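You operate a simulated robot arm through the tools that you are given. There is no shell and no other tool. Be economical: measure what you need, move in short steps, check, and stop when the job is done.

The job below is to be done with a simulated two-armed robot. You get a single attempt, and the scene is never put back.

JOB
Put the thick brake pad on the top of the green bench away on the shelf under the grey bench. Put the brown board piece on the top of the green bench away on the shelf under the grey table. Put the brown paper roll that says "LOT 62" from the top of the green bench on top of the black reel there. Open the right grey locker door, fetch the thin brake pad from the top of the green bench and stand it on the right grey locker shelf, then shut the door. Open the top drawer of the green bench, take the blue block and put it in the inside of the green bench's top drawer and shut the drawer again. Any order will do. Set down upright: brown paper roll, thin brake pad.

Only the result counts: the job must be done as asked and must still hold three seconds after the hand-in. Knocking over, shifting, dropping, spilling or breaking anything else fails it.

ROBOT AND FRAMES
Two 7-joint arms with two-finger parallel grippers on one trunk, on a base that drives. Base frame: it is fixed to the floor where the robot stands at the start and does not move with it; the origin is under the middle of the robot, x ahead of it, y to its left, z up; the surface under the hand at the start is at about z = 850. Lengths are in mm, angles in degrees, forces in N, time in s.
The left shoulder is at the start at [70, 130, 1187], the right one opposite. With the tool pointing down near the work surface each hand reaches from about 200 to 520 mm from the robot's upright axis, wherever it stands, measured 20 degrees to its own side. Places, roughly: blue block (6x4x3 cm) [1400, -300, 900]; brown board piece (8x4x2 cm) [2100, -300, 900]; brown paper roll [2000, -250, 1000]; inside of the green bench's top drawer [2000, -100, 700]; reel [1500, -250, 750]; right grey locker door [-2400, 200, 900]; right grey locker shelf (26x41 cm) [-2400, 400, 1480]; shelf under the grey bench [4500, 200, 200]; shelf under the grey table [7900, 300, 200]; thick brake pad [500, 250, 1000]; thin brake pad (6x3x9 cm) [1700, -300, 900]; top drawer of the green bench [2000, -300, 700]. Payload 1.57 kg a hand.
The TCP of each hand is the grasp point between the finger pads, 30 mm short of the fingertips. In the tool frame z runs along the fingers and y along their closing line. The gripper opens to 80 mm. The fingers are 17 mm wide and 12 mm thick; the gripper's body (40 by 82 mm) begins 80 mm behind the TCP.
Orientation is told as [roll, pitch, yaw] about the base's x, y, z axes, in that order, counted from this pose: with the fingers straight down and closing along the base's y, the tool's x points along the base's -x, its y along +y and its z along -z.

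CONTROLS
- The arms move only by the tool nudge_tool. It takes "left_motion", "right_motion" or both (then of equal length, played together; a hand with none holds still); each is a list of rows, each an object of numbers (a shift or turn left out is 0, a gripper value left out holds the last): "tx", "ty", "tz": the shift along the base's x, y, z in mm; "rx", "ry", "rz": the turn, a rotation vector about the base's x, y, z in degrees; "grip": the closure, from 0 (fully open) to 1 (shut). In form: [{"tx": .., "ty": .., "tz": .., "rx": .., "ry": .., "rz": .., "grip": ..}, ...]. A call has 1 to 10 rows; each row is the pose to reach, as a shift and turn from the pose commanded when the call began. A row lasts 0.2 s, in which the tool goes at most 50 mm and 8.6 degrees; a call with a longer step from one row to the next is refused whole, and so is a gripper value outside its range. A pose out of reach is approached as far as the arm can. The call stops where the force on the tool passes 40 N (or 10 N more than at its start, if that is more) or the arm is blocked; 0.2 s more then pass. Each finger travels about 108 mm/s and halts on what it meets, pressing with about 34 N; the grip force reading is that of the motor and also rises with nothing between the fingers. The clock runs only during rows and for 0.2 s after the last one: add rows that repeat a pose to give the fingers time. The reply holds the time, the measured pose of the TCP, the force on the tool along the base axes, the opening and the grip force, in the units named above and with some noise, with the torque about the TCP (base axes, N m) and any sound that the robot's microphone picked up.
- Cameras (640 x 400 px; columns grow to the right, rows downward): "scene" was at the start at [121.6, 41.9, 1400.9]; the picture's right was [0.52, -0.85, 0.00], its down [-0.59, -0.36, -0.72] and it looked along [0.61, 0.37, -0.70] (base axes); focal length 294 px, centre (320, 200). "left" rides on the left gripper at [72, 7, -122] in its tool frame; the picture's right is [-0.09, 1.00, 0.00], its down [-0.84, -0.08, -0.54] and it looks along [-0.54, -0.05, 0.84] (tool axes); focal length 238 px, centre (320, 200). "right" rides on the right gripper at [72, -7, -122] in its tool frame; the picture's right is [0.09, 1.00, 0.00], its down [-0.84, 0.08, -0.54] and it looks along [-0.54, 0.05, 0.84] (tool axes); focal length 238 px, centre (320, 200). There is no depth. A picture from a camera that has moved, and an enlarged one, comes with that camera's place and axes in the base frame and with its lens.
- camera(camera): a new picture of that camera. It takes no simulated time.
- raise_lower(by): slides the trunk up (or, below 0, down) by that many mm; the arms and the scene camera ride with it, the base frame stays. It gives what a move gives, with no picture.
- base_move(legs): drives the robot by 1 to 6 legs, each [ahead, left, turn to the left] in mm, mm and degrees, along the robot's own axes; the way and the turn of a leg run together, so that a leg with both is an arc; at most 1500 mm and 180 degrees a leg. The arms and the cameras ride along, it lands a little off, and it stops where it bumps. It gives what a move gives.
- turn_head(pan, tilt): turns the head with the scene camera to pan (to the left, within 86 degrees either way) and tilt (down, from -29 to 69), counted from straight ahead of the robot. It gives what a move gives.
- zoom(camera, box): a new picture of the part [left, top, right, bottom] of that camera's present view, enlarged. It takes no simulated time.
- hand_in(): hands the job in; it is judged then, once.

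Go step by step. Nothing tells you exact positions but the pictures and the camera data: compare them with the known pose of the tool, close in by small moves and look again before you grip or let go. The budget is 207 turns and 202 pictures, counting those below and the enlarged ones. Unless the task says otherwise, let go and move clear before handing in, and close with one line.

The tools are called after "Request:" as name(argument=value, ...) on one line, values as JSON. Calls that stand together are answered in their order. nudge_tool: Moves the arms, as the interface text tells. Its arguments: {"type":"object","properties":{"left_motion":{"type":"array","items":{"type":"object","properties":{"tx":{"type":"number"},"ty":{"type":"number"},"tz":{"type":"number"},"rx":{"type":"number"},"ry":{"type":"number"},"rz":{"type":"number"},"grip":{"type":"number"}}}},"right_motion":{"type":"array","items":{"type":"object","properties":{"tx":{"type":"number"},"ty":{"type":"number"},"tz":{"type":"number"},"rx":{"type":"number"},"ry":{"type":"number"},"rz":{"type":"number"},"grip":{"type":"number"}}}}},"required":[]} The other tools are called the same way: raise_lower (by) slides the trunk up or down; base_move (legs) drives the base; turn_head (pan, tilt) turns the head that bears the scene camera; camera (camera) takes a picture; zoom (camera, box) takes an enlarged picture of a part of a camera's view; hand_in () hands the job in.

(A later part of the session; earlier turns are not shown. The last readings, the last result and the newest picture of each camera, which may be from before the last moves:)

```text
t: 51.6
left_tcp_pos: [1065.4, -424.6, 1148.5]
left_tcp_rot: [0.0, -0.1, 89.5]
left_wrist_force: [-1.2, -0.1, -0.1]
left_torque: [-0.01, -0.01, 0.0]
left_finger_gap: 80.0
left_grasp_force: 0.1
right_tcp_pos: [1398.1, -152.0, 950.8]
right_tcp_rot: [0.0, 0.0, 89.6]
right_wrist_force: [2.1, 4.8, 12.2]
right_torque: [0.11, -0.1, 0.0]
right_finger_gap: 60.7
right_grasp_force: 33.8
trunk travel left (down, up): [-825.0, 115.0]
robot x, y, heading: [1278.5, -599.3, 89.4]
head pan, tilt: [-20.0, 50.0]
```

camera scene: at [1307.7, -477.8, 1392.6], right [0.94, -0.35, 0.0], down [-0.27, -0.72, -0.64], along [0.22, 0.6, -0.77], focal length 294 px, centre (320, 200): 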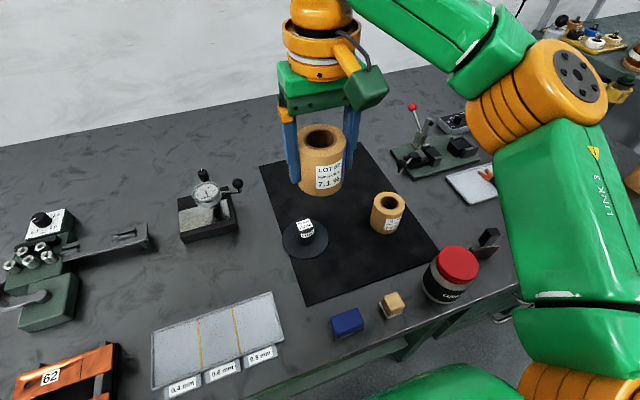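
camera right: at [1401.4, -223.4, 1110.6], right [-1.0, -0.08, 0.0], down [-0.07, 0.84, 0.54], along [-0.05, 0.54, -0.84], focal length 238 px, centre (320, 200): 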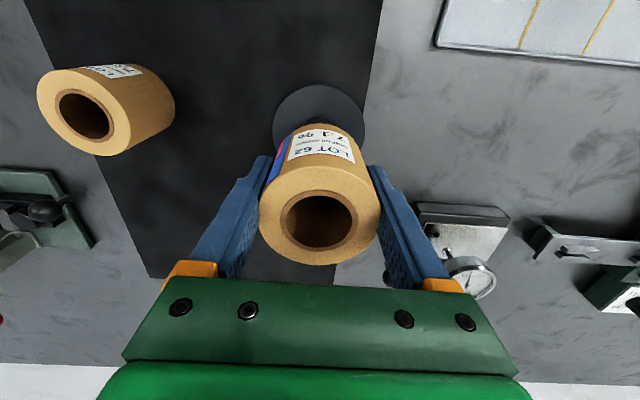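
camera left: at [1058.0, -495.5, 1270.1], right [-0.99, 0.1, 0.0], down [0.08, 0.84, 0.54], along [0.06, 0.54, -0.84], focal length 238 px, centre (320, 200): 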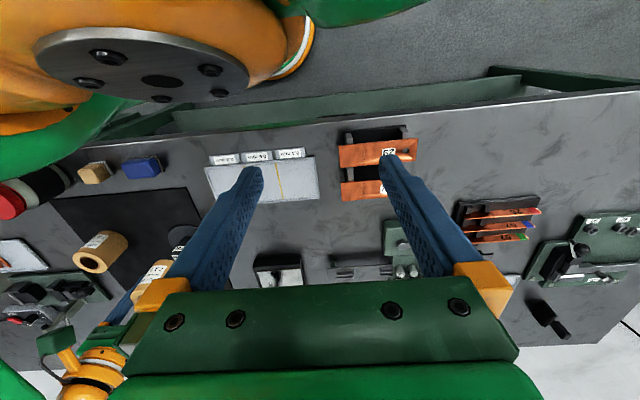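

Light, well-centred contact. I release and lift away.

Request:
nudge_tool(right_motion=[{"grip": 0.2}, {"grip": 0.1}, {"grip": 0}, {"grip": 0}, {"tz": 10}, {"tz": 50}, {"tz": 95}, {"tz": 140}, {"tz": 185}])

Request:
camera(camera="scene")

Request:
zoom(camera="scene", box=[245, 160, 365, 280])

```text
t: 53.6
left_tcp_pos: [1064.1, -424.9, 1147.8]
left_tcp_rot: [-0.2, -0.1, 89.5]
left_wrist_force: [-0.4, 0.3, 1.1]
left_torque: [0.03, -0.02, 0.02]
left_finger_gap: 80.0
left_grasp_force: 0.1
right_tcp_pos: [1394.9, -153.1, 1135.9]
right_tcp_rot: [0.0, -0.1, 89.7]
right_wrist_force: [-1.1, -0.6, 1.0]
right_torque: [-0.02, -0.04, 0.03]
right_finger_gap: 79.9
right_grasp_force: 0.1
trunk travel left (down, up): [-825.0, 115.0]
robot x, y, heading: [1279.6, -601.0, 89.5]
head pan, tilt: [-20.0, 50.0]
```

```text
166 pictures are left
camera scene: at [1306.6, -479.9, 1392.8], right [0.94, -0.35, 0.0], down [-0.27, -0.72, -0.64], along [0.23, 0.6, -0.77], focal length 294 px, centre (320, 200)
```

scene: 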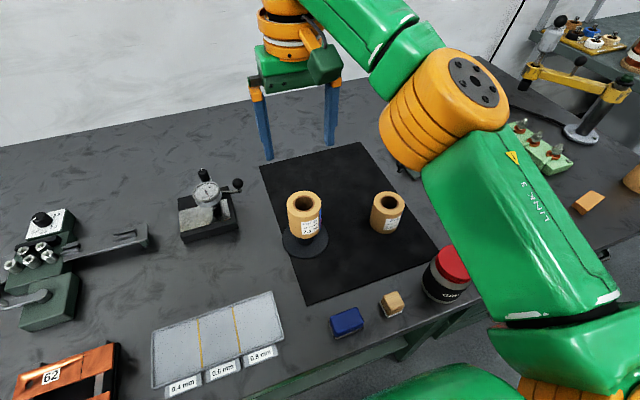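

```text
3.33 times, centred on (305, 220) of scene
camera zoom: at [1306.6, -479.9, 1392.8], right [0.94, -0.35, 0.0], down [-0.27, -0.72, -0.64], along [0.23, 0.6, -0.77], focal length 978 px, centre (370, 133)
```

zoom: 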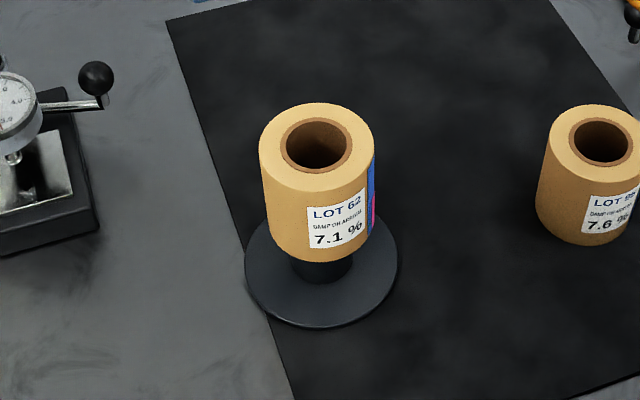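

The LOT 62 roll stands upright on the reel. Next is the blue block near (1413, -345): I'll move the right hand over it, turning the wrist to grip across its 4 cm side.

Request:
nudge_tool(right_motion=[{"tx": 5, "ty": -45, "rz": -8}, {"tx": 10, "ty": -90, "rz": -16}, {"tx": 15, "ty": -135, "rz": -24}, {"tx": 18, "ty": -175, "rz": -32}, {"tx": 18, "ty": -190, "rz": -40}, {"tx": 18, "ty": -190, "tz": -30, "rz": -48}, {"tx": 18, "ty": -190, "tz": -60, "rz": -56}, {"tx": 18, "ty": -190, "tz": -90, "rz": -64}, {"tx": 18, "ty": -190, "tz": -120, "rz": -72}, {"tx": 18, "ty": -190, "tz": -120, "rz": -80}])

Request:
camera(camera="right")

Request:
camera(camera="scene")

```text
t: 55.8
left_tcp_pos: [1064.4, -422.9, 1147.9]
left_tcp_rot: [-0.1, 0.0, 89.5]
left_wrist_force: [0.2, 0.1, 0.5]
left_torque: [0.0, 0.02, -0.01]
left_finger_gap: 80.3
left_grasp_force: 0.1
right_tcp_pos: [1416.3, -343.3, 1014.1]
right_tcp_rot: [0.1, 0.0, 9.4]
right_wrist_force: [0.0, 0.9, -0.4]
right_torque: [-0.01, -0.02, -0.01]
right_finger_gap: 79.9
right_grasp_force: 0.1
trunk travel left (down, up): [-825.0, 115.0]
robot x, y, heading: [1278.5, -602.7, 89.5]
head pan, tilt: [-20.0, 50.0]
```

```text
164 pictures are left
camera right: at [1345.3, -359.6, 1136.1], right [-0.25, 0.97, 0.0], down [0.81, 0.21, 0.54], along [0.52, 0.14, -0.84], focal length 238 px, centre (320, 200)
```

right: 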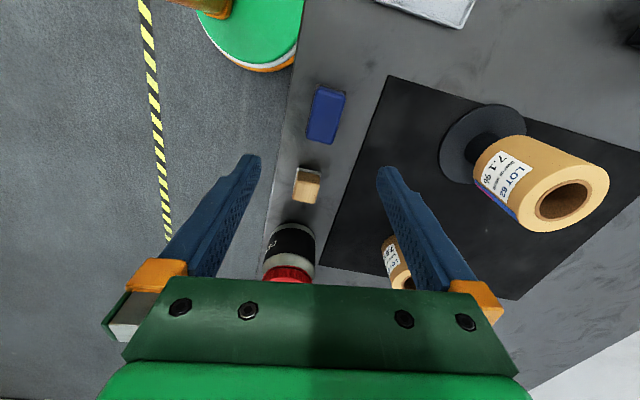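

```text
163 pictures are left
camera scene: at [1308.0, -478.7, 1392.7], right [0.94, -0.35, 0.0], down [-0.27, -0.72, -0.64], along [0.22, 0.6, -0.77], focal length 294 px, centre (320, 200)
```

scene: 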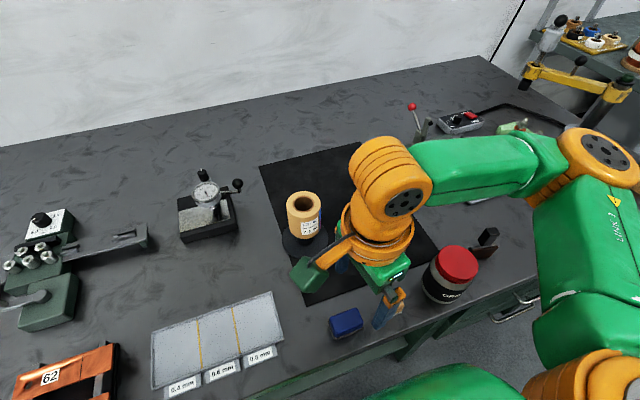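

Block centre is at about (1401, -338), nearly aligned with x. I'll descend and grip it.

Request:
nudge_tool(right_motion=[{"tx": -15.5, "ty": 5.5, "rz": -6}, {"tx": -15.5, "ty": 5.5, "tz": -45, "rz": -6}, {"tx": -15.5, "ty": 5.5, "tz": -90, "rz": -6}, {"tx": -15.5, "ty": 5.5, "tz": -90, "rz": -6}])

Request:
camera(camera="right")

Request:
zoom(camera="scene", box=[290, 260, 430, 370])

```text
t: 56.8
left_tcp_pos: [1066.4, -422.5, 1150.1]
left_tcp_rot: [0.0, 0.0, 89.5]
left_wrist_force: [0.2, 0.3, -0.7]
left_torque: [0.01, 0.0, 0.01]
left_finger_gap: 80.0
left_grasp_force: 0.1
right_tcp_pos: [1405.4, -324.2, 930.7]
right_tcp_rot: [-0.2, 0.1, 3.7]
right_wrist_force: [-0.6, 0.4, 0.0]
right_torque: [0.01, 0.03, -0.01]
right_finger_gap: 80.0
right_grasp_force: 0.0
right hand out of reach, approached as far as the arm can: row 1, 3, 4
trunk travel left (down, up): [-825.0, 115.0]
robot x, y, heading: [1279.4, -600.4, 89.6]
head pan, tilt: [-20.0, 50.0]
```

```text
162 pictures are left
camera right: at [1333.5, -333.7, 1053.5], right [-0.15, 0.99, 0.0], down [0.83, 0.13, 0.54], along [0.53, 0.08, -0.84], focal length 238 px, centre (320, 200)
```

right: 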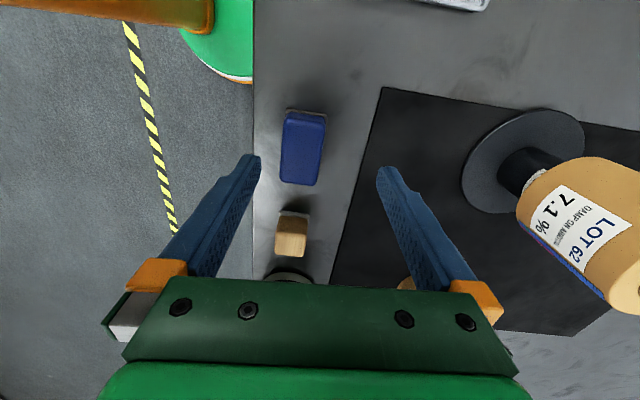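

```text
3.64 times, centred on (360, 315) of scene
camera zoom: at [1309.7, -478.1, 1392.6], right [0.94, -0.35, 0.0], down [-0.27, -0.72, -0.64], along [0.22, 0.6, -0.77], focal length 1067 px, centre (174, -218)
```

zoom: 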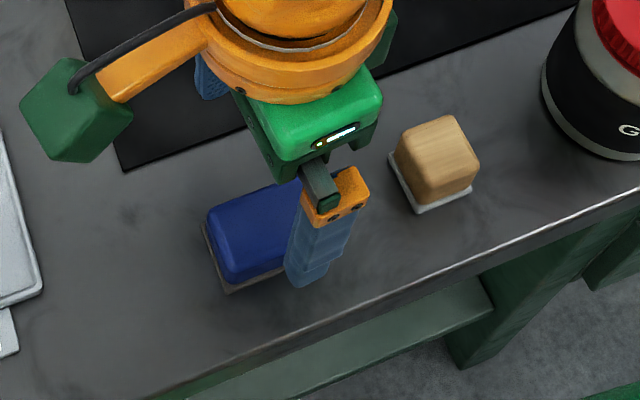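

The hand is too close to the trunk there. I'll raise it, back the base by 100 mm and redo.

Request:
nudge_tool(right_motion=[{"tz": 45}, {"tz": 70}])

Request:
base_move(legs=[[-100, 0, 0]])

Request:
nudge_tool(right_motion=[{"ty": 45}, {"ty": 85}, {"ty": 85}])

Request:
camera(camera="right")

Request:
camera(camera="scene")

```text
t: 57.4
left_tcp_pos: [1067.0, -424.5, 1147.7]
left_tcp_rot: [0.0, -0.1, 89.4]
left_wrist_force: [-0.6, -0.1, -0.3]
left_torque: [-0.02, 0.02, 0.02]
left_finger_gap: 80.0
left_grasp_force: 0.0
right_tcp_pos: [1403.9, -324.8, 1002.9]
right_tcp_rot: [-0.1, 0.0, 3.6]
right_wrist_force: [0.0, 1.0, -0.9]
right_torque: [0.02, -0.01, 0.0]
right_finger_gap: 80.0
right_grasp_force: 0.1
trunk travel left (down, up): [-825.0, 115.0]
robot x, y, heading: [1278.9, -600.8, 89.5]
head pan, tilt: [-20.0, 50.0]
```

```text
t: 58.5
left_tcp_pos: [1063.8, -520.0, 1147.7]
left_tcp_rot: [0.0, 0.2, 89.5]
left_wrist_force: [0.1, 0.8, -0.2]
left_torque: [-0.03, 0.0, 0.01]
left_finger_gap: 79.8
left_grasp_force: 0.1
right_tcp_pos: [1403.3, -420.6, 1001.7]
right_tcp_rot: [-0.2, 0.1, 3.6]
right_wrist_force: [-0.5, 0.4, -0.4]
right_torque: [-0.02, 0.0, -0.01]
right_finger_gap: 79.9
right_grasp_force: 0.1
trunk travel left (down, up): [-825.0, 115.0]
robot x, y, heading: [1278.0, -696.5, 89.4]
head pan, tilt: [-20.0, 50.0]
```

```text
t: 59.3
left_tcp_pos: [1064.6, -527.4, 1149.3]
left_tcp_rot: [-0.1, 0.0, 89.3]
left_wrist_force: [-0.3, 0.6, 0.1]
left_torque: [0.02, -0.01, 0.02]
left_finger_gap: 79.9
left_grasp_force: 0.1
right_tcp_pos: [1402.8, -339.4, 1002.8]
right_tcp_rot: [0.1, 0.0, 3.4]
right_wrist_force: [0.0, -0.9, -0.8]
right_torque: [0.05, -0.03, 0.05]
right_finger_gap: 80.0
right_grasp_force: 0.1
trunk travel left (down, up): [-825.0, 115.0]
robot x, y, heading: [1278.1, -702.0, 89.6]
head pan, tilt: [-20.0, 50.0]
```

```text
160 pictures are left
camera right: at [1331.2, -349.7, 1125.1], right [-0.15, 0.99, 0.0], down [0.83, 0.13, 0.54], along [0.54, 0.08, -0.84], focal length 238 px, centre (320, 200)
```

right: 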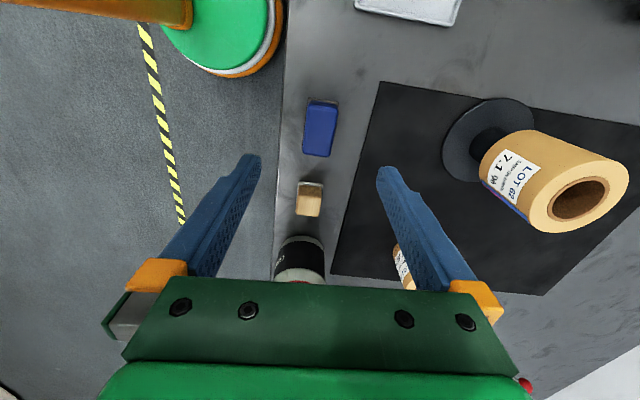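

```text
159 pictures are left
camera scene: at [1307.1, -581.1, 1392.9], right [0.94, -0.35, 0.0], down [-0.27, -0.72, -0.64], along [0.22, 0.6, -0.77], focal length 294 px, centre (320, 200)
```

scene: 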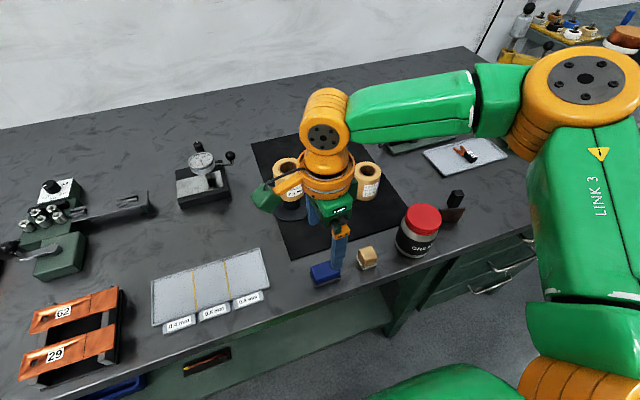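

Aligned over the block at (1401, -338). Descending and gripping.

Request:
nudge_tool(right_motion=[{"tx": -1.5, "ty": 1, "tz": -45}, {"tx": -1.5, "ty": 1, "tz": -90}, {"tx": -1.5, "ty": 1, "tz": -117}, {"tx": -1.5, "ty": 1, "tz": -117}, {"tx": -1.5, "ty": 1, "tz": -117, "grip": 0.6}, {"tx": -1.5, "ty": 1, "tz": -117, "grip": 0.6}, {"tx": -1.5, "ty": 1, "tz": -117, "grip": 0.6}])

Request:
camera(camera="right")

```text
t: 60.9
left_tcp_pos: [1064.5, -524.9, 1147.8]
left_tcp_rot: [-0.1, 0.0, 89.4]
left_wrist_force: [0.2, -0.3, 0.1]
left_torque: [0.01, 0.05, 0.01]
left_finger_gap: 80.0
left_grasp_force: 0.1
right_tcp_pos: [1401.6, -336.9, 885.6]
right_tcp_rot: [0.1, 0.0, 3.5]
right_wrist_force: [-0.1, -0.1, -0.1]
right_torque: [0.0, 0.02, 0.01]
right_finger_gap: 32.1
right_grasp_force: 0.4
trunk travel left (down, up): [-825.0, 115.0]
robot x, y, heading: [1278.4, -700.9, 89.6]
head pan, tilt: [-20.0, 50.0]
```

```text
158 pictures are left
camera right: at [1330.4, -347.0, 1006.6], right [-0.15, 0.99, 0.0], down [0.83, 0.13, 0.54], along [0.54, 0.08, -0.84], focal length 238 px, centre (320, 200)
```

right: 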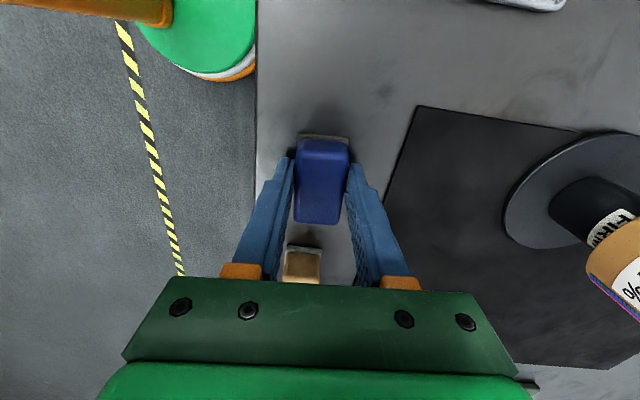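

The fingers are at the commanded 32 mm, the block is a bit narrower; I close fully.

Request:
nudge_tool(right_motion=[{"grip": 0.75}, {"grip": 0.9}, {"grip": 0.9}])

Request:
camera(camera="right")

```text
t: 61.7
left_tcp_pos: [1063.4, -523.4, 1149.2]
left_tcp_rot: [-0.2, -0.1, 89.5]
left_wrist_force: [0.7, -0.1, -0.1]
left_torque: [-0.03, -0.01, 0.02]
left_finger_gap: 80.1
left_grasp_force: 0.1
right_tcp_pos: [1403.2, -336.3, 885.1]
right_tcp_rot: [0.0, 0.1, 3.5]
right_wrist_force: [0.2, 0.0, -0.1]
right_torque: [-0.01, 0.05, 0.0]
right_finger_gap: 31.0
right_grasp_force: 34.1
trunk travel left (down, up): [-825.0, 115.0]
robot x, y, heading: [1279.4, -705.6, 89.4]
head pan, tilt: [-20.0, 50.0]
```

```text
157 pictures are left
camera right: at [1330.4, -347.0, 1006.7], right [-0.15, 0.99, 0.0], down [0.83, 0.13, 0.54], along [0.54, 0.08, -0.84], focal length 238 px, centre (320, 200)
```

right: 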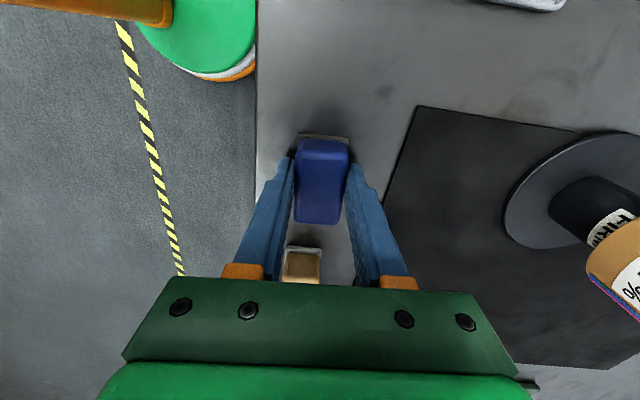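

Held at 31 mm. I'll lift, back away and drive right to face the drawers.

Request:
nudge_tool(right_motion=[{"tz": 15}, {"tz": 60}, {"tz": 110}, {"tz": 160}, {"tz": 200}])

Request:
base_move(legs=[[-350, 0, 0], [0, -770, 0]])

Request:
turn_head(pan=0, tilt=50)

Request:
camera(camera="scene")

```text
t: 62.9
left_tcp_pos: [1063.3, -524.3, 1148.2]
left_tcp_rot: [0.0, 0.0, 89.4]
left_wrist_force: [0.8, -0.3, -0.5]
left_torque: [-0.01, 0.0, 0.03]
left_finger_gap: 80.0
left_grasp_force: 0.0
right_tcp_pos: [1401.4, -338.2, 1085.6]
right_tcp_rot: [0.0, -0.1, 3.5]
right_wrist_force: [-0.4, 0.2, -0.4]
right_torque: [0.0, 0.02, 0.02]
right_finger_gap: 30.9
right_grasp_force: 34.4
trunk travel left (down, up): [-825.0, 115.0]
robot x, y, heading: [1280.3, -697.9, 89.5]
head pan, tilt: [-20.0, 50.0]
```

```text
t: 68.9
left_tcp_pos: [1821.3, -879.3, 1147.5]
left_tcp_rot: [-0.1, -0.1, 90.0]
left_wrist_force: [-0.6, 0.1, 0.5]
left_torque: [-0.01, -0.01, 0.0]
left_finger_gap: 79.9
left_grasp_force: 0.1
right_tcp_pos: [2156.1, -689.6, 1086.6]
right_tcp_rot: [0.0, 0.0, 4.0]
right_wrist_force: [0.4, 1.0, 0.2]
right_torque: [-0.04, -0.02, 0.03]
right_finger_gap: 30.9
right_grasp_force: 34.3
trunk travel left (down, up): [-825.0, 115.0]
robot x, y, heading: [2037.0, -1054.0, 90.1]
head pan, tilt: [-20.0, 50.0]
```

```text
t: 69.7
left_tcp_pos: [1821.1, -880.0, 1148.8]
left_tcp_rot: [0.0, 0.0, 90.1]
left_wrist_force: [-0.2, -1.2, 0.7]
left_torque: [0.0, 0.02, -0.03]
left_finger_gap: 80.1
left_grasp_force: 0.0
right_tcp_pos: [2158.1, -690.2, 1086.0]
right_tcp_rot: [0.0, -0.1, 4.0]
right_wrist_force: [0.0, -0.2, -0.4]
right_torque: [0.01, 0.02, -0.01]
right_finger_gap: 31.1
right_grasp_force: 34.0
trunk travel left (down, up): [-825.0, 115.0]
robot x, y, heading: [2038.5, -1057.6, 90.6]
head pan, tilt: [0.0, 50.0]
```

```text
156 pictures are left
camera scene: at [2038.6, -927.3, 1392.7], right [1.0, 0.0, 0.0], down [0.0, -0.77, -0.64], along [0.0, 0.64, -0.77], focal length 294 px, centre (320, 200)
```

scene: 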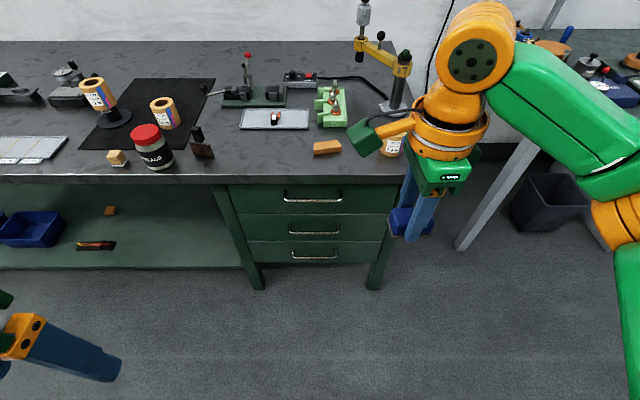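

The drawer block is straight ahead, top handle near (2020, -425, 805). I'll turn the left hand to point forward with fingers closing vertically, first yaw.

Request:
nudge_tool(left_motion=[{"tx": 10, "ty": 20, "rz": 8.5}, {"tx": 20, "ty": 40, "rz": 17}, {"tx": 30, "ty": 60, "rz": 25.5}, {"tx": 40, "ty": 80, "rz": 34}, {"tx": 50, "ty": 100, "rz": 42.5}, {"tx": 50, "ty": 100, "rz": 51}, {"tx": 50, "ty": 100, "rz": 59.5}, {"tx": 50, "ty": 100, "rz": 68}, {"tx": 50, "ty": 100, "rz": 76.5}, {"tx": 50, "ty": 100, "rz": 85}])

Request:
zoom(camera="scene", box=[215, 165, 415, 285])

```text
t: 71.9
left_tcp_pos: [1870.2, -780.2, 1148.4]
left_tcp_rot: [-0.1, 0.0, 175.1]
left_wrist_force: [0.8, -0.8, 0.7]
left_torque: [0.01, 0.0, -0.01]
left_finger_gap: 80.1
left_grasp_force: 0.0
right_tcp_pos: [2157.6, -689.9, 1086.0]
right_tcp_rot: [0.0, 0.0, 4.0]
right_wrist_force: [-1.1, -0.3, -0.5]
right_torque: [0.03, 0.0, 0.02]
right_finger_gap: 31.0
right_grasp_force: 33.6
trunk travel left (down, up): [-825.0, 115.0]
robot x, y, heading: [2039.9, -1052.0, 90.0]
head pan, tilt: [0.0, 50.0]
```

```text
3.20 times, centred on (315, 225) of scene
camera zoom: at [2038.2, -927.3, 1392.7], right [1.0, 0.0, 0.0], down [0.0, -0.77, -0.64], along [0.0, 0.64, -0.77], focal length 939 px, centre (336, 120)
```

zoom: 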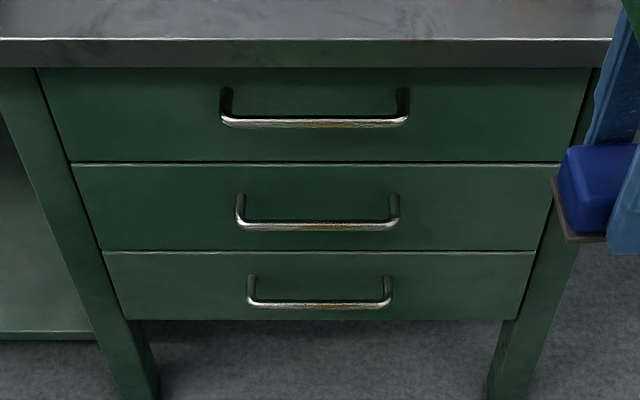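

Handle bar is near (2021, -427, 792). Now I pitch the left hand forward and lower the trunk.

Request:
nudge_tool(left_motion=[{"rx": 8.5}, {"rx": 17}, {"rx": 25.5}, {"rx": 34}, {"rx": 42.5}, {"rx": 51}, {"rx": 59.5}, {"rx": 68}, {"rx": 76.5}, {"rx": 85}])

Request:
raise_lower(by=-250)

Request:
camera(camera="left")

Request:
camera(camera="scene")

```text
t: 74.1
left_tcp_pos: [1945.2, -716.3, 1305.7]
left_tcp_rot: [-85.0, -4.9, 179.7]
left_wrist_force: [-0.5, 0.2, 0.7]
left_torque: [0.01, -0.03, 0.02]
left_finger_gap: 80.0
left_grasp_force: 0.0
left hand out of reach, approached as far as the arm can: row 4, 5, 6, 7, 8, 9, 10
right_tcp_pos: [2156.9, -688.9, 1084.7]
right_tcp_rot: [0.0, 0.1, 3.9]
right_wrist_force: [-0.3, -0.7, -0.5]
right_torque: [0.0, 0.01, -0.01]
right_finger_gap: 31.1
right_grasp_force: 33.8
trunk travel left (down, up): [-825.0, 115.0]
robot x, y, heading: [2032.0, -1052.1, 90.2]
head pan, tilt: [0.0, 50.0]
```

```text
t: 76.7
left_tcp_pos: [1944.9, -717.6, 1055.1]
left_tcp_rot: [-84.9, -5.0, 179.7]
left_wrist_force: [0.3, 0.0, 1.3]
left_torque: [0.02, -0.02, -0.01]
left_finger_gap: 79.8
left_grasp_force: 0.1
right_tcp_pos: [2157.9, -690.5, 836.3]
right_tcp_rot: [0.0, 0.0, 4.0]
right_wrist_force: [0.2, 0.2, 0.1]
right_torque: [0.0, 0.03, 0.01]
right_finger_gap: 31.2
right_grasp_force: 34.2
trunk travel left (down, up): [-575.0, 365.0]
robot x, y, heading: [2037.7, -1051.7, 89.9]
head pan, tilt: [0.0, 50.0]
```

```text
154 pictures are left
camera left: at [2016.4, -840.0, 1053.6], right [-0.18, -0.09, -0.98], down [-0.83, -0.53, 0.2], along [-0.54, 0.84, 0.02], focal length 238 px, centre (320, 200)
```

left: 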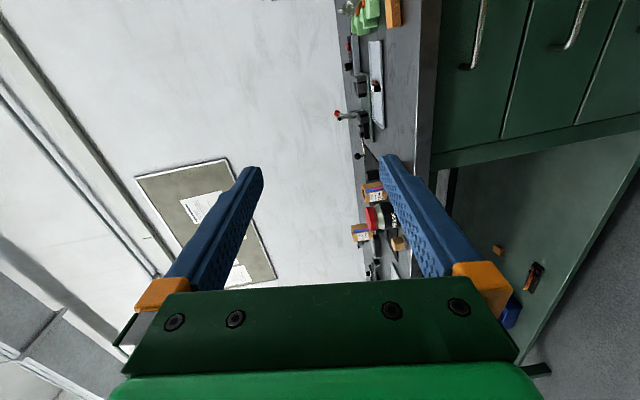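

```text
153 pictures are left
camera scene: at [2038.4, -927.4, 1142.7], right [1.0, 0.0, 0.0], down [0.0, -0.77, -0.64], along [0.0, 0.64, -0.77], focal length 294 px, centre (320, 200)
```

scene: 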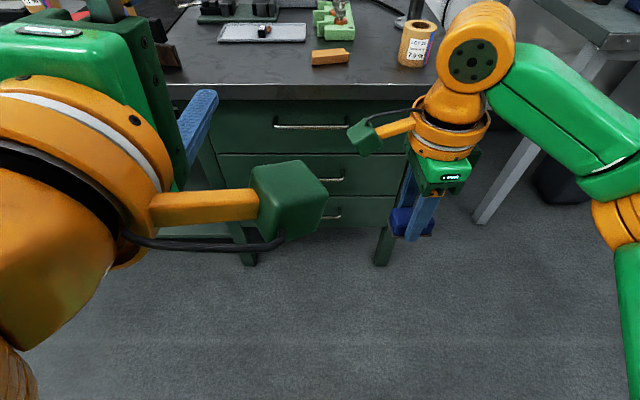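

The left hand now points at the bench. I'll move it in line with the handle, stopping short, while shifting the right hand aside.

Request:
nudge_tool(left_motion=[{"tx": 0, "ty": 0, "tz": -45, "rx": 2.5, "ry": -2.5}, {"tx": 10, "ty": 10, "tz": -90, "rx": 5, "ry": -5}, {"tx": 25, "ty": 30, "tz": -130, "rx": 5, "ry": -5}, {"tx": 45, "ty": 55, "tz": -165, "rx": 5, "ry": -5}, {"tx": 60, "ty": 85, "tz": -200, "rx": 5, "ry": -5}, {"tx": 76, "ty": 115, "tz": -235, "rx": 5, "ry": -5}, {"tx": 76, "ty": 150, "tz": -263, "rx": 5, "ry": -5}, {"tx": 76, "ty": 190, "tz": -263, "rx": 5, "ry": -5}, {"tx": 76, "ty": 190, "tz": -263, "rx": 5, "ry": -5}], right_motion=[{"tx": 30}, {"tx": 60}, {"tx": 90}, {"tx": 90}, {"tx": 90}, {"tx": 90}, {"tx": 90}, {"tx": 90}, {"tx": 90}])

Request:
camera(camera="left")

Request:
camera(camera="scene")

```text
t: 78.7
left_tcp_pos: [1946.8, -620.9, 957.7]
left_tcp_rot: [-89.5, 0.0, 180.0]
left_wrist_force: [0.6, 0.1, 0.3]
left_torque: [-0.03, 0.02, -0.03]
left_finger_gap: 80.1
left_grasp_force: 0.1
left hand out of reach, approached as far as the arm can: row 1, 2, 3, 4, 5, 6, 7, 8, 9
right_tcp_pos: [2246.3, -690.4, 836.9]
right_tcp_rot: [0.0, -0.1, 4.1]
right_wrist_force: [-1.1, -0.2, -0.9]
right_torque: [-0.01, 0.0, 0.01]
right_finger_gap: 31.2
right_grasp_force: 34.2
trunk travel left (down, up): [-575.0, 365.0]
robot x, y, heading: [2035.7, -1054.3, 90.1]
head pan, tilt: [0.0, 50.0]
```

```text
152 pictures are left
camera left: at [2019.8, -742.5, 952.1], right [-0.09, -0.01, -1.0], down [-0.84, -0.54, 0.08], along [-0.54, 0.84, 0.04], focal length 238 px, centre (320, 200)
```

left: 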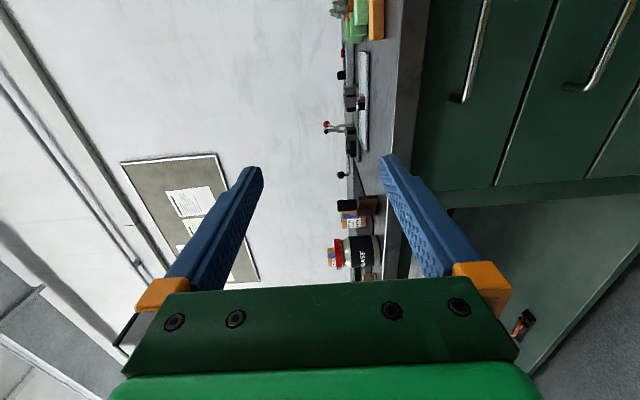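

```text
151 pictures are left
camera scene: at [2038.4, -927.3, 1142.7], right [1.0, 0.0, 0.0], down [0.0, -0.77, -0.64], along [0.0, 0.64, -0.77], focal length 294 px, centre (320, 200)
```

scene: 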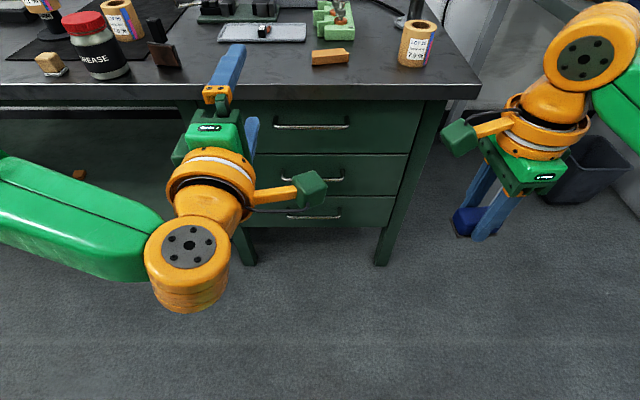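

The arm can't get that low from here; I'll lower the trunk by another 165 mm instead.

Request:
raise_lower(by=-165)

Request:
nudge_tool(left_motion=[{"tx": 0, "ty": 45}, {"tx": 35, "ty": 70}, {"tx": 75, "ty": 90}, {"tx": 75, "ty": 90}])

Request:
camera(camera="left")

Request:
camera(camera="scene")

```text
t: 80.6
left_tcp_pos: [1948.3, -620.3, 792.8]
left_tcp_rot: [-89.5, 0.1, 179.9]
left_wrist_force: [0.2, 0.0, 0.1]
left_torque: [0.01, 0.01, -0.02]
left_finger_gap: 80.2
left_grasp_force: 0.1
right_tcp_pos: [2247.4, -689.9, 671.6]
right_tcp_rot: [0.0, 0.0, 4.0]
right_wrist_force: [-0.1, 0.4, -1.1]
right_torque: [-0.03, -0.01, 0.02]
right_finger_gap: 31.2
right_grasp_force: 34.7
trunk travel left (down, up): [-410.0, 530.0]
robot x, y, heading: [2037.0, -1057.2, 89.8]
head pan, tilt: [0.0, 50.0]
```

```text
t: 81.6
left_tcp_pos: [1949.0, -551.2, 812.9]
left_tcp_rot: [-89.3, 0.1, 179.9]
left_wrist_force: [-0.5, 0.3, -0.1]
left_torque: [0.01, 0.01, 0.0]
left_finger_gap: 79.9
left_grasp_force: 0.0
left hand out of reach, approached as far as the arm can: row 1, 2, 3, 4
right_tcp_pos: [2247.8, -689.4, 670.7]
right_tcp_rot: [0.1, 0.1, 4.0]
right_wrist_force: [-0.1, -0.2, -1.2]
right_torque: [-0.01, 0.0, -0.03]
right_finger_gap: 31.0
right_grasp_force: 34.2
trunk travel left (down, up): [-410.0, 530.0]
robot x, y, heading: [2033.2, -1050.2, 90.2]
head pan, tilt: [0.0, 50.0]
```

```text
150 pictures are left
camera left: at [2021.3, -672.7, 807.3], right [-0.09, -0.01, -1.0], down [-0.84, -0.54, 0.08], along [-0.54, 0.84, 0.04], focal length 238 px, centre (320, 200)
```

left: 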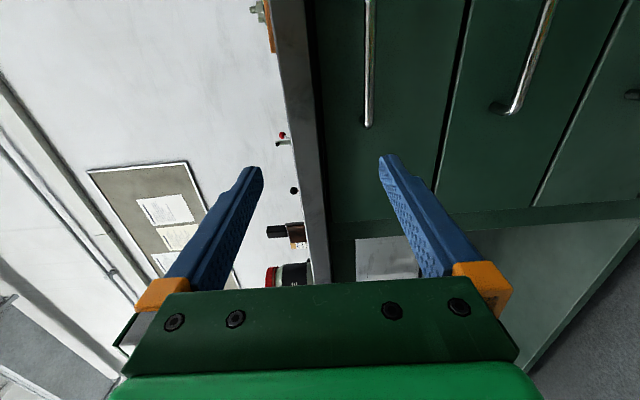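

```text
149 pictures are left
camera scene: at [2038.4, -927.3, 977.7], right [1.0, 0.0, 0.0], down [0.0, -0.77, -0.64], along [0.0, 0.64, -0.77], focal length 294 px, centre (320, 200)
```

scene: 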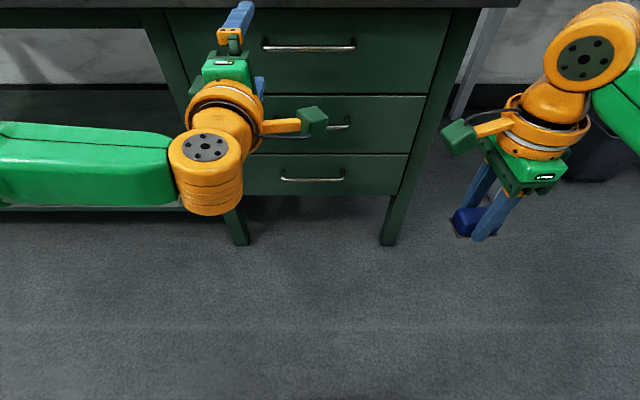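

Triangulating again, the handle bar is at about (2021, -398, 758). The wrist can't go further inward, so I'll use trunk and base: partly close the fingers, lower 53 mm, drive right 72 and ahead 90.

Request:
nudge_tool(left_motion=[{"grip": 0.4}, {"grip": 0.4}])

Request:
raise_lower(by=-53)

Request:
base_move(legs=[[0, -72, 0], [85, 0, 0]])

Request:
camera(camera="left")

Request:
camera(camera="scene")

```text
t: 82.2
left_tcp_pos: [1949.6, -551.0, 812.3]
left_tcp_rot: [-89.2, -0.1, 179.9]
left_wrist_force: [0.0, -0.2, 0.8]
left_torque: [0.01, -0.01, 0.0]
left_finger_gap: 48.0
left_grasp_force: 0.0
right_tcp_pos: [2247.6, -689.5, 671.4]
right_tcp_rot: [0.1, 0.1, 4.1]
right_wrist_force: [-0.4, -0.3, 0.1]
right_torque: [-0.01, -0.03, -0.01]
right_finger_gap: 31.0
right_grasp_force: 34.0
trunk travel left (down, up): [-410.0, 530.0]
robot x, y, heading: [2038.2, -1050.6, 90.4]
head pan, tilt: [0.0, 50.0]
```

```text
t: 83.1
left_tcp_pos: [1948.9, -550.8, 760.5]
left_tcp_rot: [-89.4, 0.0, 180.0]
left_wrist_force: [-0.6, -0.4, 0.2]
left_torque: [0.02, 0.01, 0.01]
left_finger_gap: 47.8
left_grasp_force: 0.0
right_tcp_pos: [2245.8, -690.4, 617.9]
right_tcp_rot: [0.0, 0.0, 3.9]
right_wrist_force: [0.5, 0.6, -0.7]
right_torque: [-0.01, -0.01, -0.07]
right_finger_gap: 30.8
right_grasp_force: 34.0
trunk travel left (down, up): [-357.0, 583.0]
robot x, y, heading: [2038.3, -1053.1, 90.2]
head pan, tilt: [0.0, 50.0]
```

```text
t: 84.8
left_tcp_pos: [2021.2, -465.5, 759.6]
left_tcp_rot: [-89.3, 0.0, 179.9]
left_wrist_force: [0.8, -0.2, -0.5]
left_torque: [0.01, -0.02, -0.02]
left_finger_gap: 48.0
left_grasp_force: 0.1
right_tcp_pos: [2319.4, -605.0, 618.6]
right_tcp_rot: [0.0, -0.1, 4.1]
right_wrist_force: [-0.6, -0.4, -0.3]
right_torque: [-0.02, 0.05, 0.0]
right_finger_gap: 31.4
right_grasp_force: 34.0
trunk travel left (down, up): [-357.0, 583.0]
robot x, y, heading: [2109.2, -967.4, 90.0]
head pan, tilt: [0.0, 50.0]
```

```text
148 pictures are left
camera left: at [2093.3, -587.4, 754.0], right [-0.09, -0.01, -1.0], down [-0.84, -0.54, 0.08], along [-0.54, 0.84, 0.04], focal length 238 px, centre (320, 200)
```

left: 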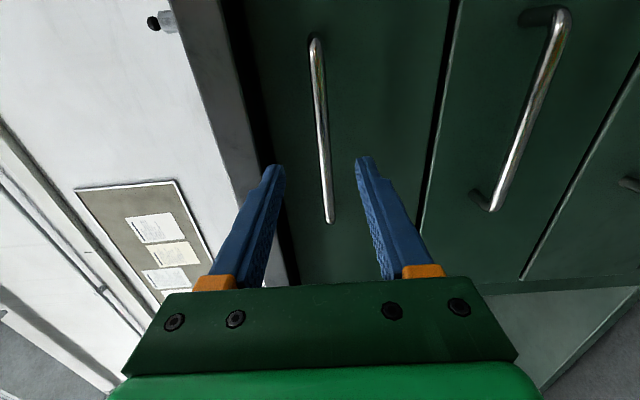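

```text
147 pictures are left
camera scene: at [2110.3, -841.7, 924.6], right [1.0, 0.0, 0.0], down [0.0, -0.77, -0.64], along [0.0, 0.64, -0.77], focal length 294 px, centre (320, 200)
```

scene: 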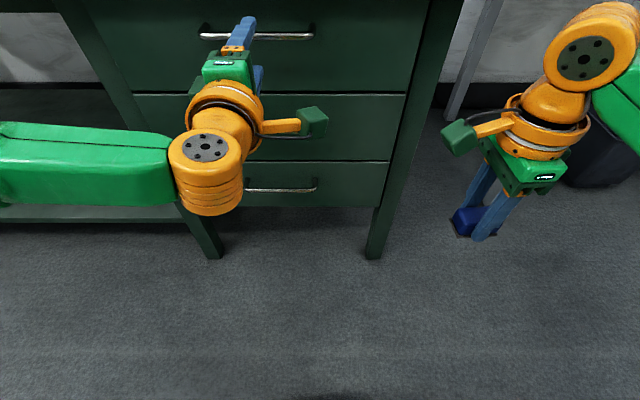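

The bar lies between the fingers. I'll drive ahead 58 mm and close on it.

Request:
base_move(legs=[[58, 0, 0]])

Request:
camera(camera="left")

```text
t: 85.8
left_tcp_pos: [2020.6, -406.6, 759.4]
left_tcp_rot: [-89.3, 0.0, 179.9]
left_wrist_force: [-0.4, -0.9, -0.3]
left_torque: [-0.01, 0.0, 0.0]
left_finger_gap: 47.9
left_grasp_force: 0.0
right_tcp_pos: [2317.5, -547.2, 617.7]
right_tcp_rot: [-0.1, 0.0, 4.0]
right_wrist_force: [0.0, 1.2, -0.5]
right_torque: [-0.01, 0.03, 0.0]
right_finger_gap: 31.2
right_grasp_force: 33.7
trunk travel left (down, up): [-357.0, 583.0]
robot x, y, heading: [2105.5, -909.8, 90.0]
head pan, tilt: [0.0, 50.0]
```

```text
146 pictures are left
camera left: at [2093.2, -528.8, 754.0], right [-0.09, -0.01, -1.0], down [-0.84, -0.54, 0.08], along [-0.54, 0.84, 0.04], focal length 238 px, centre (320, 200)
```

left: 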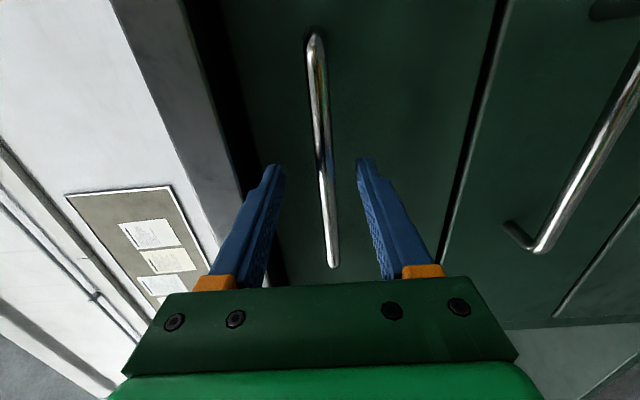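

Request:
nudge_tool(left_motion=[{"tz": -4}, {"tz": -4, "grip": 0.7}, {"tz": -4, "grip": 1}, {"tz": -4, "grip": 1}])

```text
t: 86.8
left_tcp_pos: [2021.6, -407.2, 755.7]
left_tcp_rot: [-89.0, 0.0, 179.8]
left_wrist_force: [1.0, -6.2, -9.0]
left_torque: [-0.14, 0.0, 0.26]
left_finger_gap: 11.9
left_grasp_force: 29.6
right_tcp_pos: [2318.4, -546.2, 617.8]
right_tcp_rot: [0.0, -0.1, 4.0]
right_wrist_force: [0.7, 0.6, 0.0]
right_torque: [-0.01, 0.0, 0.0]
right_finger_gap: 31.1
right_grasp_force: 34.3
trunk travel left (down, up): [-357.0, 583.0]
robot x, y, heading: [2110.8, -910.1, 89.9]
head pan, tilt: [0.0, 50.0]
```

Handle gripped (12 mm bar). I pull by driving back 220 mm.

Request:
base_move(legs=[[-220, 0, 0]])

Request:
camera(camera="scene")

Request:
camera(camera="left")

```text
t: 88.5
left_tcp_pos: [2019.3, -627.0, 756.5]
left_tcp_rot: [-89.0, 0.0, 179.9]
left_wrist_force: [-0.1, 2.0, -8.0]
left_torque: [-0.13, 0.02, 0.0]
left_finger_gap: 11.9
left_grasp_force: 28.9
right_tcp_pos: [2318.5, -765.9, 617.0]
right_tcp_rot: [-0.1, 0.1, 3.9]
right_wrist_force: [0.4, 0.5, -0.6]
right_torque: [0.04, -0.02, -0.03]
right_finger_gap: 30.8
right_grasp_force: 33.8
trunk travel left (down, up): [-357.0, 583.0]
robot x, y, heading: [2111.8, -1130.3, 90.2]
head pan, tilt: [0.0, 50.0]
```

```text
145 pictures are left
camera scene: at [2110.2, -1002.7, 924.4], right [1.0, 0.0, 0.0], down [0.0, -0.77, -0.64], along [0.0, 0.64, -0.77], focal length 294 px, centre (320, 200)
```

scene: 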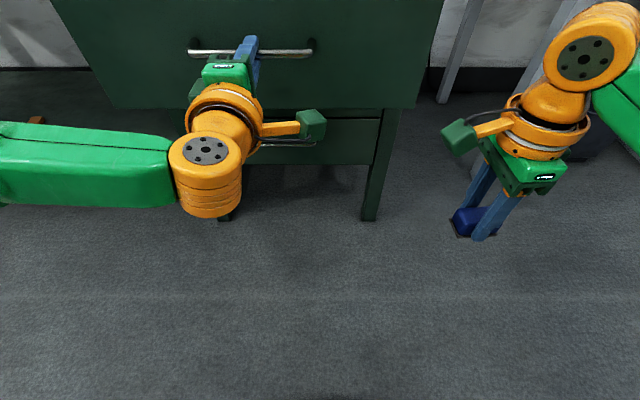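

```text
144 pictures are left
camera left: at [2092.2, -749.0, 750.5], right [-0.09, -0.02, -1.0], down [-0.84, -0.54, 0.09], along [-0.54, 0.84, 0.04], focal length 238 px, centre (320, 200)
```

left: 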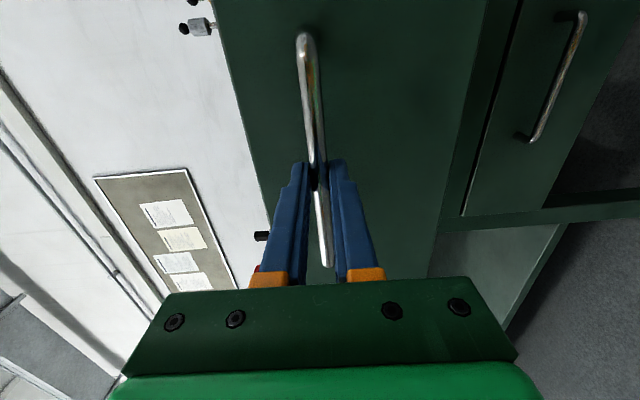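

The drawer is open about 220 mm. I release the handle, back off, and raise the trunk.

Request:
nudge_tool(left_motion=[{"grip": 0.6}, {"grip": 0.3}, {"grip": 0.3}])

Request:
base_move(legs=[[-110, 0, 0]])

Request:
raise_lower(by=400)

Request:
camera(camera="scene")

```text
t: 89.3
left_tcp_pos: [2020.5, -628.8, 756.0]
left_tcp_rot: [-89.1, 0.0, 179.8]
left_wrist_force: [1.3, -0.4, 1.0]
left_torque: [-0.04, 0.01, -0.01]
left_finger_gap: 56.2
left_grasp_force: 0.0
right_tcp_pos: [2318.7, -767.5, 618.4]
right_tcp_rot: [0.1, -0.1, 4.0]
right_wrist_force: [-0.1, 0.4, -0.2]
right_torque: [-0.01, 0.01, -0.06]
right_finger_gap: 30.8
right_grasp_force: 33.7
trunk travel left (down, up): [-357.0, 583.0]
robot x, y, heading: [2111.2, -1130.5, 90.2]
head pan, tilt: [0.0, 50.0]
```

```text
t: 90.5
left_tcp_pos: [2020.4, -738.3, 757.3]
left_tcp_rot: [-89.1, -0.1, 179.9]
left_wrist_force: [-0.4, -0.5, -0.2]
left_torque: [-0.03, 0.01, 0.01]
left_finger_gap: 56.1
left_grasp_force: 0.1
right_tcp_pos: [2318.0, -876.7, 619.9]
right_tcp_rot: [0.0, 0.0, 4.1]
right_wrist_force: [1.0, -0.6, 0.0]
right_torque: [0.0, 0.0, -0.02]
right_finger_gap: 30.9
right_grasp_force: 33.7
trunk travel left (down, up): [-357.0, 583.0]
robot x, y, heading: [2108.3, -1242.0, 89.8]
head pan, tilt: [0.0, 50.0]
```

```text
t: 94.3
left_tcp_pos: [2020.5, -737.7, 1157.0]
left_tcp_rot: [-89.3, 0.0, 179.8]
left_wrist_force: [0.4, 0.9, 0.6]
left_torque: [-0.03, 0.03, -0.02]
left_finger_gap: 55.8
left_grasp_force: 0.0
right_tcp_pos: [2319.0, -877.1, 1017.6]
right_tcp_rot: [0.1, 0.0, 4.1]
right_wrist_force: [1.3, -0.5, -1.5]
right_torque: [0.01, -0.01, 0.0]
right_finger_gap: 30.9
right_grasp_force: 34.6
trunk travel left (down, up): [-757.0, 183.0]
robot x, y, heading: [2109.0, -1242.3, 89.8]
head pan, tilt: [0.0, 50.0]
```

```text
143 pictures are left
camera scene: at [2110.6, -1114.0, 1324.6], right [1.0, 0.0, 0.0], down [0.0, -0.77, -0.64], along [0.0, 0.64, -0.77], focal length 294 px, centre (320, 200)
```

scene: 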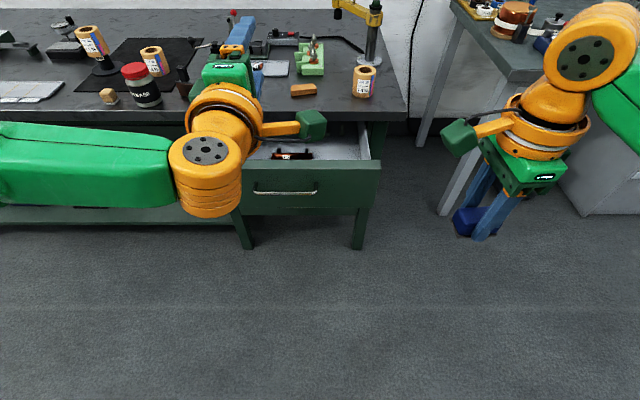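

The drawer contains something already. I'll move in: left 130, ahead 330, then look into the drawer.

Request:
base_move(legs=[[0, 130, 0], [330, 0, 0]])

Request:
turn_head(pan=0, tilt=60)

Request:
camera(camera="scene")

Request:
camera(camera="right")

```text
t: 97.4
left_tcp_pos: [1885.5, -413.4, 1155.8]
left_tcp_rot: [-89.4, 0.0, -179.9]
left_wrist_force: [-0.2, -1.1, -0.7]
left_torque: [0.03, 0.02, 0.03]
left_finger_gap: 56.0
left_grasp_force: 0.1
right_tcp_pos: [2184.8, -550.8, 1018.9]
right_tcp_rot: [0.1, -0.1, 4.3]
right_wrist_force: [0.6, 0.6, 0.0]
right_torque: [0.01, -0.01, 0.01]
right_finger_gap: 30.9
right_grasp_force: 33.7
trunk travel left (down, up): [-757.0, 183.0]
robot x, y, heading: [1976.3, -914.8, 90.3]
head pan, tilt: [0.0, 50.0]
```

```text
t: 98.1
left_tcp_pos: [1885.0, -411.9, 1155.4]
left_tcp_rot: [-89.2, 0.0, -179.9]
left_wrist_force: [-0.4, 0.0, 0.6]
left_torque: [0.0, 0.04, 0.0]
left_finger_gap: 56.0
left_grasp_force: 0.1
right_tcp_pos: [2185.9, -548.8, 1018.3]
right_tcp_rot: [-0.1, 0.1, 4.3]
right_wrist_force: [0.3, 0.5, -1.1]
right_torque: [0.02, -0.02, 0.0]
right_finger_gap: 30.8
right_grasp_force: 34.1
trunk travel left (down, up): [-757.0, 183.0]
robot x, y, heading: [1977.8, -915.4, 90.1]
head pan, tilt: [0.0, 60.0]
```

```text
142 pictures are left
camera scene: at [1977.0, -797.6, 1312.1], right [1.0, 0.01, 0.0], down [0.0, -0.87, -0.5], along [0.0, 0.5, -0.87], focal length 294 px, centre (320, 200)
```

scene: 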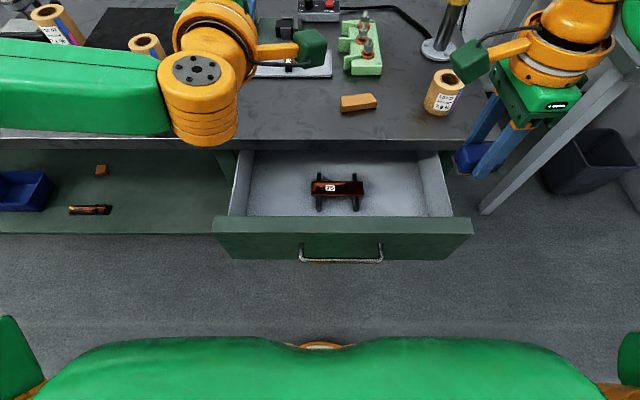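

```text
141 pictures are left
camera right: at [2112.5, -559.9, 1140.3], right [-0.17, 0.99, 0.0], down [0.83, 0.14, 0.54], along [0.53, 0.09, -0.84], focal length 238 px, centre (320, 200)
```

right: 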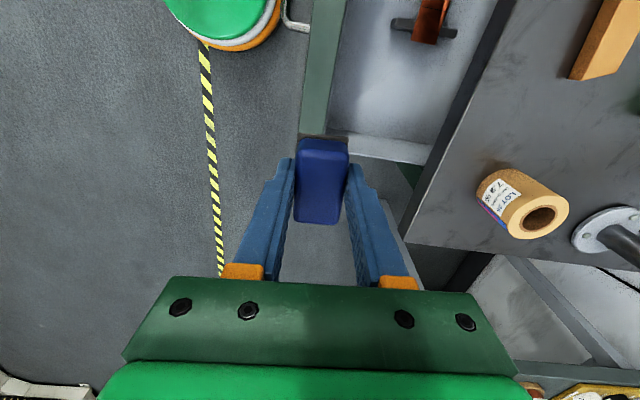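

I'll put the block on the right side of the drawer at about (2150, -480), clear of the item inside. Moving over and partially down.

Request:
nudge_tool(right_motion=[{"tx": -20, "ty": 35}, {"tx": -36, "ty": 69}, {"tx": -36, "ty": 69, "tz": -45}, {"tx": -36, "ty": 69, "tz": -90}, {"tx": -36, "ty": 69, "tz": -135}, {"tx": -36, "ty": 69, "tz": -180}, {"tx": -36, "ty": 69, "tz": -220}, {"tx": -36, "ty": 69, "tz": -250}, {"tx": -36, "ty": 69, "tz": -250}])

Request:
camera(camera="scene")

Request:
camera(camera="right")

```text
t: 100.1
left_tcp_pos: [1885.5, -410.1, 1156.5]
left_tcp_rot: [-89.2, 0.0, -179.9]
left_wrist_force: [0.9, 0.1, -1.3]
left_torque: [-0.05, -0.03, 0.0]
left_finger_gap: 55.9
left_grasp_force: 0.0
right_tcp_pos: [2149.9, -479.4, 768.8]
right_tcp_rot: [0.0, -0.1, 4.4]
right_wrist_force: [0.3, 0.7, -0.6]
right_torque: [0.0, 0.01, 0.04]
right_finger_gap: 31.0
right_grasp_force: 34.3
trunk travel left (down, up): [-757.0, 183.0]
robot x, y, heading: [1978.6, -914.2, 90.0]
head pan, tilt: [0.0, 60.0]
```

```text
140 pictures are left
camera scene: at [1977.1, -798.0, 1312.1], right [1.0, 0.01, 0.0], down [0.0, -0.87, -0.5], along [0.0, 0.5, -0.87], focal length 294 px, centre (320, 200)
```

scene: 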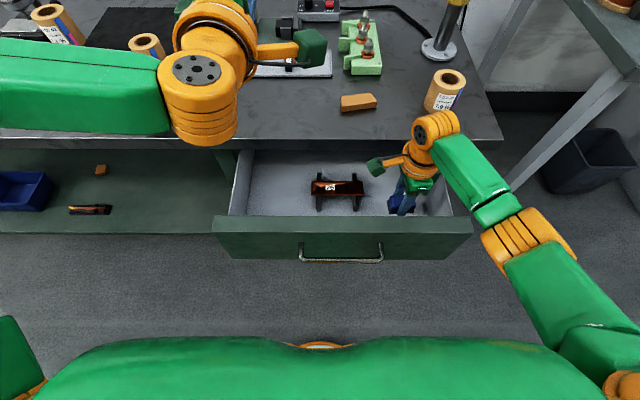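

```text
139 pictures are left
camera right: at [2077.8, -491.0, 890.9], right [-0.17, 0.99, 0.0], down [0.83, 0.14, 0.54], along [0.53, 0.09, -0.84], focal length 238 px, centre (320, 200)
```

right: 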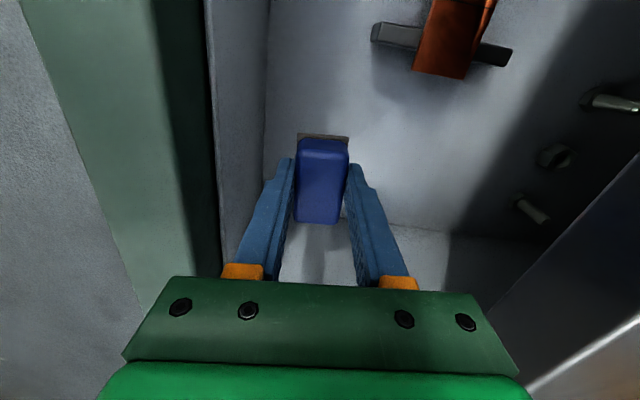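

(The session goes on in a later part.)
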